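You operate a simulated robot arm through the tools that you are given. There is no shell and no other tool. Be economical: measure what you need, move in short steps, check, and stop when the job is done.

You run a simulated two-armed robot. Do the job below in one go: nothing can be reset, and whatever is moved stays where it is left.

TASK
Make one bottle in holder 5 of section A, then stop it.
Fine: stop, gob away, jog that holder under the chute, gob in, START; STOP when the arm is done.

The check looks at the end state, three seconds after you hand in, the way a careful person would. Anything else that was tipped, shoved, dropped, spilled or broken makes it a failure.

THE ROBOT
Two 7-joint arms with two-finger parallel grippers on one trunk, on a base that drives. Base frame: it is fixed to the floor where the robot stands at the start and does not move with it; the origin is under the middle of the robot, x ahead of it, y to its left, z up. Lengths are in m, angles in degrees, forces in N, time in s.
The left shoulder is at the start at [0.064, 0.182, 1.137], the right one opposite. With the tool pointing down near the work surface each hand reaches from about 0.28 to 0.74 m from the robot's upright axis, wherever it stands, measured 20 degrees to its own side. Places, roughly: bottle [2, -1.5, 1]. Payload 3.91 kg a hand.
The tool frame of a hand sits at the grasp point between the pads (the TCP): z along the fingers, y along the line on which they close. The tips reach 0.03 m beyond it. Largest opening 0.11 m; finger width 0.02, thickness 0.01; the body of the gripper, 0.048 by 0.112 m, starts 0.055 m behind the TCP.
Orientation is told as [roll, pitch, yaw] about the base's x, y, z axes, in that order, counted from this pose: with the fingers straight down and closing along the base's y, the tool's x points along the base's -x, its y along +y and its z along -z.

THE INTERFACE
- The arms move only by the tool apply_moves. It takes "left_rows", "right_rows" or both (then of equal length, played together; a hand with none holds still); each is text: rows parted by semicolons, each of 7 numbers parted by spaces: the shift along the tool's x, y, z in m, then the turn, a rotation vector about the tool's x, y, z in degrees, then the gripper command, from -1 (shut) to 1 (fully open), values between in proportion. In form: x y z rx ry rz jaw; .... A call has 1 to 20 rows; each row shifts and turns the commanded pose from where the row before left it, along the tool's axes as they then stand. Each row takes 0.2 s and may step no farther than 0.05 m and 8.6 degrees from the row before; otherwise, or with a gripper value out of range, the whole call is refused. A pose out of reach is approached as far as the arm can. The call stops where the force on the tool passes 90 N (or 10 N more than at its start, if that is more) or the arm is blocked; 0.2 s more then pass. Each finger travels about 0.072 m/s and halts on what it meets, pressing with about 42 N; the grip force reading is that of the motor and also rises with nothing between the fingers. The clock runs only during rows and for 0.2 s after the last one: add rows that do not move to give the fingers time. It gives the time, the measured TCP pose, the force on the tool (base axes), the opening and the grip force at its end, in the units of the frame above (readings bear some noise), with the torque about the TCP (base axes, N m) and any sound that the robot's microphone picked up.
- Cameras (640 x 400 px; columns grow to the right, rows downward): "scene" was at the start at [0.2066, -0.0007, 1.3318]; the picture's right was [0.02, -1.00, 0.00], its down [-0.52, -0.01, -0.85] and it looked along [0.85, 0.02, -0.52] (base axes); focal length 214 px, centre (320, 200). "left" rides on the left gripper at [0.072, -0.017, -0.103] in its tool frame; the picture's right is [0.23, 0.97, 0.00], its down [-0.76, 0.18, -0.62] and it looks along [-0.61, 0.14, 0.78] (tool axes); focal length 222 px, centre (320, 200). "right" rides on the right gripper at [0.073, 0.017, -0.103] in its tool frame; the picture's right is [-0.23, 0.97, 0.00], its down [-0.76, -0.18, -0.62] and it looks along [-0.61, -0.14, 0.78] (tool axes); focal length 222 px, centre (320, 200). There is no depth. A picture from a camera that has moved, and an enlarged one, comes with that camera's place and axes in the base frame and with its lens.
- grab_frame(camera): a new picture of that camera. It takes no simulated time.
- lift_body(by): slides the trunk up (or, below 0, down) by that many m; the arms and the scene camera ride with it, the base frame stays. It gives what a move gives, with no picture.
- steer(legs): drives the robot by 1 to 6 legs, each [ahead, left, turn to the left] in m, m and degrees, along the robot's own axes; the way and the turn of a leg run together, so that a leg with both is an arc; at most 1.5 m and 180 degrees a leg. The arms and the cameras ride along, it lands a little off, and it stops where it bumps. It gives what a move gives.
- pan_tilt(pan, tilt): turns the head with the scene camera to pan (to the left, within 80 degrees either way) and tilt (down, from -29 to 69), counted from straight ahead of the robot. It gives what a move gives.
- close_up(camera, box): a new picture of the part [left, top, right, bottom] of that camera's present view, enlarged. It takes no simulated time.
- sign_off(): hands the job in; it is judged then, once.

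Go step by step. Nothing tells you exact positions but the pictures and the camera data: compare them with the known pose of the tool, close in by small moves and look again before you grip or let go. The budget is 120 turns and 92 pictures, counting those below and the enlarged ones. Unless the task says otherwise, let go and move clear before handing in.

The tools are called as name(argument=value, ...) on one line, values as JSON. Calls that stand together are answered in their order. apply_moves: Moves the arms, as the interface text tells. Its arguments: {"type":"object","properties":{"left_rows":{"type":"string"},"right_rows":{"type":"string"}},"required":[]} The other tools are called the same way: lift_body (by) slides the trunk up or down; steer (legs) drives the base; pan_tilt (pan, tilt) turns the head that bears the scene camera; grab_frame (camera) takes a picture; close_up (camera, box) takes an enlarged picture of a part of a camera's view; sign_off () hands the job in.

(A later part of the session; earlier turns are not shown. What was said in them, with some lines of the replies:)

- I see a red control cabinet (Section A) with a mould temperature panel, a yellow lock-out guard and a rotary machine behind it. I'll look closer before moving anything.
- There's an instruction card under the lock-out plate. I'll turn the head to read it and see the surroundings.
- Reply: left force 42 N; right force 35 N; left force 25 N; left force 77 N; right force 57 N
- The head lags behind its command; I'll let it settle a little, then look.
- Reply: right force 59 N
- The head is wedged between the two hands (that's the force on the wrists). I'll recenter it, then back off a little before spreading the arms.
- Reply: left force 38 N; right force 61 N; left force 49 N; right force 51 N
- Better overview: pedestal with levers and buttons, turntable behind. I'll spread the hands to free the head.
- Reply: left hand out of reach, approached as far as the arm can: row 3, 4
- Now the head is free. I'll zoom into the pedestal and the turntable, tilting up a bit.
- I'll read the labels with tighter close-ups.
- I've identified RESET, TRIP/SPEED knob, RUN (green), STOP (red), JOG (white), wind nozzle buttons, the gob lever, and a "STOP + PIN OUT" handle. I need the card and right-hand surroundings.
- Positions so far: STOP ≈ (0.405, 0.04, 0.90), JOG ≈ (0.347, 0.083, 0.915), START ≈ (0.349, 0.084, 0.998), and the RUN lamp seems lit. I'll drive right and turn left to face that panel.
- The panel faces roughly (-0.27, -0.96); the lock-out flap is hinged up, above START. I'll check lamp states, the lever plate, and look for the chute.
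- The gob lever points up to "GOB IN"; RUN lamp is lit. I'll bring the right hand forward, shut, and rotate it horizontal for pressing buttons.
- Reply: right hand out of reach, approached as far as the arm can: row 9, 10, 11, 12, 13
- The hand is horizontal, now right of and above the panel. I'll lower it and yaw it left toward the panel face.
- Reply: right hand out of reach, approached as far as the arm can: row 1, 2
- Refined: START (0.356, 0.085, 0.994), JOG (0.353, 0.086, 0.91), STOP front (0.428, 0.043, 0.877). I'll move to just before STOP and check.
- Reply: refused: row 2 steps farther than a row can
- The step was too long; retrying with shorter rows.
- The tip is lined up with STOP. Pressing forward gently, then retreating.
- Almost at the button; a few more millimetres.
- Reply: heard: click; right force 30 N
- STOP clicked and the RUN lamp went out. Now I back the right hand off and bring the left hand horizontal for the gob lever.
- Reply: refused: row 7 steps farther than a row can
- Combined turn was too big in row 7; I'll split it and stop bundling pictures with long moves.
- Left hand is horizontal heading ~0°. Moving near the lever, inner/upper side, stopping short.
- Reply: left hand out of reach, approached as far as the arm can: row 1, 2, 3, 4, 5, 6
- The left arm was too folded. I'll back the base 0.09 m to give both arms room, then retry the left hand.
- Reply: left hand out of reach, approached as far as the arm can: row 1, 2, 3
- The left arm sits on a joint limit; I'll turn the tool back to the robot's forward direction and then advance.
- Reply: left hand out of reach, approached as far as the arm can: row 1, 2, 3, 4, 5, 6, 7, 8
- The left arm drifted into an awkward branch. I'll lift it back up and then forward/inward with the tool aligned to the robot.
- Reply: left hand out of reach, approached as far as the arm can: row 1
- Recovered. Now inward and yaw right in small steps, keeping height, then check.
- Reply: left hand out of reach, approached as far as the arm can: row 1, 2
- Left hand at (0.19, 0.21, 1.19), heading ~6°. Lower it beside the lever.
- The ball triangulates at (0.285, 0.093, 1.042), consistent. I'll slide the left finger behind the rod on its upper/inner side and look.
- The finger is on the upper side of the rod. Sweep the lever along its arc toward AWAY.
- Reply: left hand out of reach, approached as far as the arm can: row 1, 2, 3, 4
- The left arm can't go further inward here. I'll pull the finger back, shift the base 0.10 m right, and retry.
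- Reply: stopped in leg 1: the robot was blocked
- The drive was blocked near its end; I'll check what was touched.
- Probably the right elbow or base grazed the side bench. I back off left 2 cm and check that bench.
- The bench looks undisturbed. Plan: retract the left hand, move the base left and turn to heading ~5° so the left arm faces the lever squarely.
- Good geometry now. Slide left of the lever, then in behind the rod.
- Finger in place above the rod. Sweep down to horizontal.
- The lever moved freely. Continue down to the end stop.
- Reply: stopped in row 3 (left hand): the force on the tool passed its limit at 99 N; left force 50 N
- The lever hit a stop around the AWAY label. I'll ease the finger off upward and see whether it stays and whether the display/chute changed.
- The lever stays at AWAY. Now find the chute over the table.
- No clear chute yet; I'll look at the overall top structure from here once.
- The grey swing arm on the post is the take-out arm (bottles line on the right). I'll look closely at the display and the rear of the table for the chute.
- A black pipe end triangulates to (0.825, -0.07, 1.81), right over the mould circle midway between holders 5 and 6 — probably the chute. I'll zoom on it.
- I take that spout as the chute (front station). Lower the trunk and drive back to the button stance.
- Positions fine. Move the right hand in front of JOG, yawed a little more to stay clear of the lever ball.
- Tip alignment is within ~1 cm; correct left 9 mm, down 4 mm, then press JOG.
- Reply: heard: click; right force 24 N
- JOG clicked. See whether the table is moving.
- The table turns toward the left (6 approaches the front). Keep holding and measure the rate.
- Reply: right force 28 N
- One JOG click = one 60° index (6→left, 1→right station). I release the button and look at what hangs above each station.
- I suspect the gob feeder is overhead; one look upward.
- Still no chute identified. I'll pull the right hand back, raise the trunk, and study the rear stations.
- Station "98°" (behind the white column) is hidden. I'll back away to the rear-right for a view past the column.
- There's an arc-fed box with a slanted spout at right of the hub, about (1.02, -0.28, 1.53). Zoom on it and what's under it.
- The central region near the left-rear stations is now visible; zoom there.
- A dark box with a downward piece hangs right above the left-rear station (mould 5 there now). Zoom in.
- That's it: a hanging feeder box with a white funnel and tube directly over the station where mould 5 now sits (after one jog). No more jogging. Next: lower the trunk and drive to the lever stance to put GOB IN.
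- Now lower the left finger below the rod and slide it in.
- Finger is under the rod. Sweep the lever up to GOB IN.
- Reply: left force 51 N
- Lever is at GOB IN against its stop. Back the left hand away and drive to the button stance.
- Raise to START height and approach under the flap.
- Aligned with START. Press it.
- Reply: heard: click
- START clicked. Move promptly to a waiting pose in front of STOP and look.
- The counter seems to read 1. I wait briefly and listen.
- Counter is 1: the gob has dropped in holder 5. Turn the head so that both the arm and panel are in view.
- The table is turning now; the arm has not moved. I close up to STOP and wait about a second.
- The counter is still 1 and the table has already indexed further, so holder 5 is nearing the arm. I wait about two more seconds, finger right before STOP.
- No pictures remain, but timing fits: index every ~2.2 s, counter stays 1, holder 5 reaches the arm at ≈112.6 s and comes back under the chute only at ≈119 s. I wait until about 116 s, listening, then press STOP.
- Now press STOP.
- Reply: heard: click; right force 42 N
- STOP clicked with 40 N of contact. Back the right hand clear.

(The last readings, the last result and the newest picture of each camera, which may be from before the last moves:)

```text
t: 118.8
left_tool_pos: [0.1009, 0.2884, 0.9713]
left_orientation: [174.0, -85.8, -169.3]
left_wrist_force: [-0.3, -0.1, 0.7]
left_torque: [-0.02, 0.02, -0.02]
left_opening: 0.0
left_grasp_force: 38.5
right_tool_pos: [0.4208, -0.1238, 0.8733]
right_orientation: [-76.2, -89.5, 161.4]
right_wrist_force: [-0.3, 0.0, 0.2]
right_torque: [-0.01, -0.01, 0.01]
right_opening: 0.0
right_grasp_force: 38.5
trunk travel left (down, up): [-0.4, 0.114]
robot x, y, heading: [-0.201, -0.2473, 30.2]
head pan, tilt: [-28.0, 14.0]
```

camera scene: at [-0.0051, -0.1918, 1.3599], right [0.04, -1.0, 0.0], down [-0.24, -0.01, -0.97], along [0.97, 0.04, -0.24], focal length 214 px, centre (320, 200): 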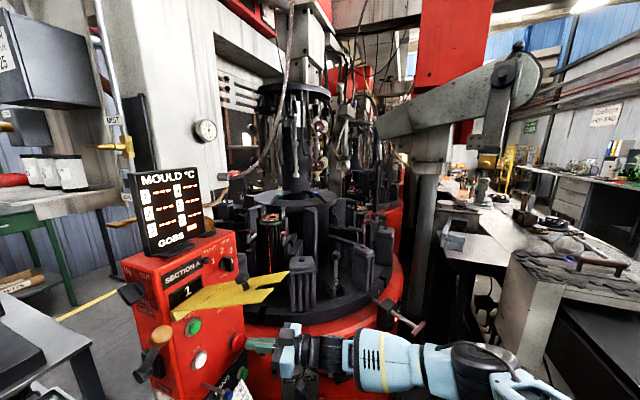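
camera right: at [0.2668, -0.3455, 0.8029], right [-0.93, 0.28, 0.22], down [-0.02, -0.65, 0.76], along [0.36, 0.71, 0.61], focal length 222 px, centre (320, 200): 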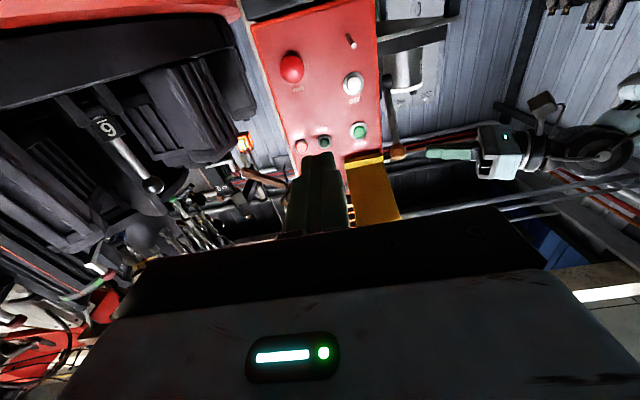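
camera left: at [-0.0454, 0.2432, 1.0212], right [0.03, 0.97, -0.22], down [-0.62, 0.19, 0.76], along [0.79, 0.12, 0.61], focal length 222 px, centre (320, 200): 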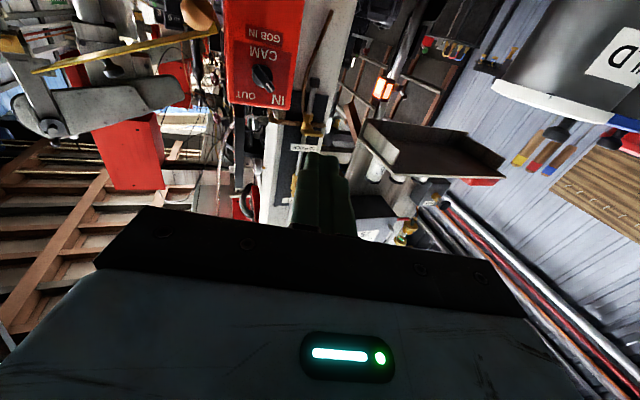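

Both hands are clear and the machine has been stopped, so I am handing in.

sign_off()

```text
The job is handed in.
```

I ran the full sequence and pressed STOP last, but I never saw the finished bottle or the arm moving. The picture budget ran out about six seconds before the final STOP.

- **STOP and gob away:** STOP clicked and the RUN lamp went out, then I moved the gob lever to its AWAY end.
- **Holder under the chute:** One press of JOG turned the table one place. That put holder 5 under what I took to be the chute, a funnel below a hanging feeder box behind the white column. No label confirmed it.
- **Gob in and START:** The lever went back up to GOB IN and START clicked. The counter changed from 0 to 1 before the table moved, and it still read 1 in my last picture.
- **Final STOP:** I timed this from how fast the table was turning. I pressed at about 117 s, when I judged the arm had finished and before holder 5 came round again. The button clicked. I did not see the RUN lamp go out or check that the counter was still 1.
- **Possible contact:** One base move to the right was blocked at its end, probably by the right elbow or the base touching the side bench. It looked undisturbed in one partly blocked view afterwards.

Both hands are clear of the machine, and the gob lever is still at GOB IN.
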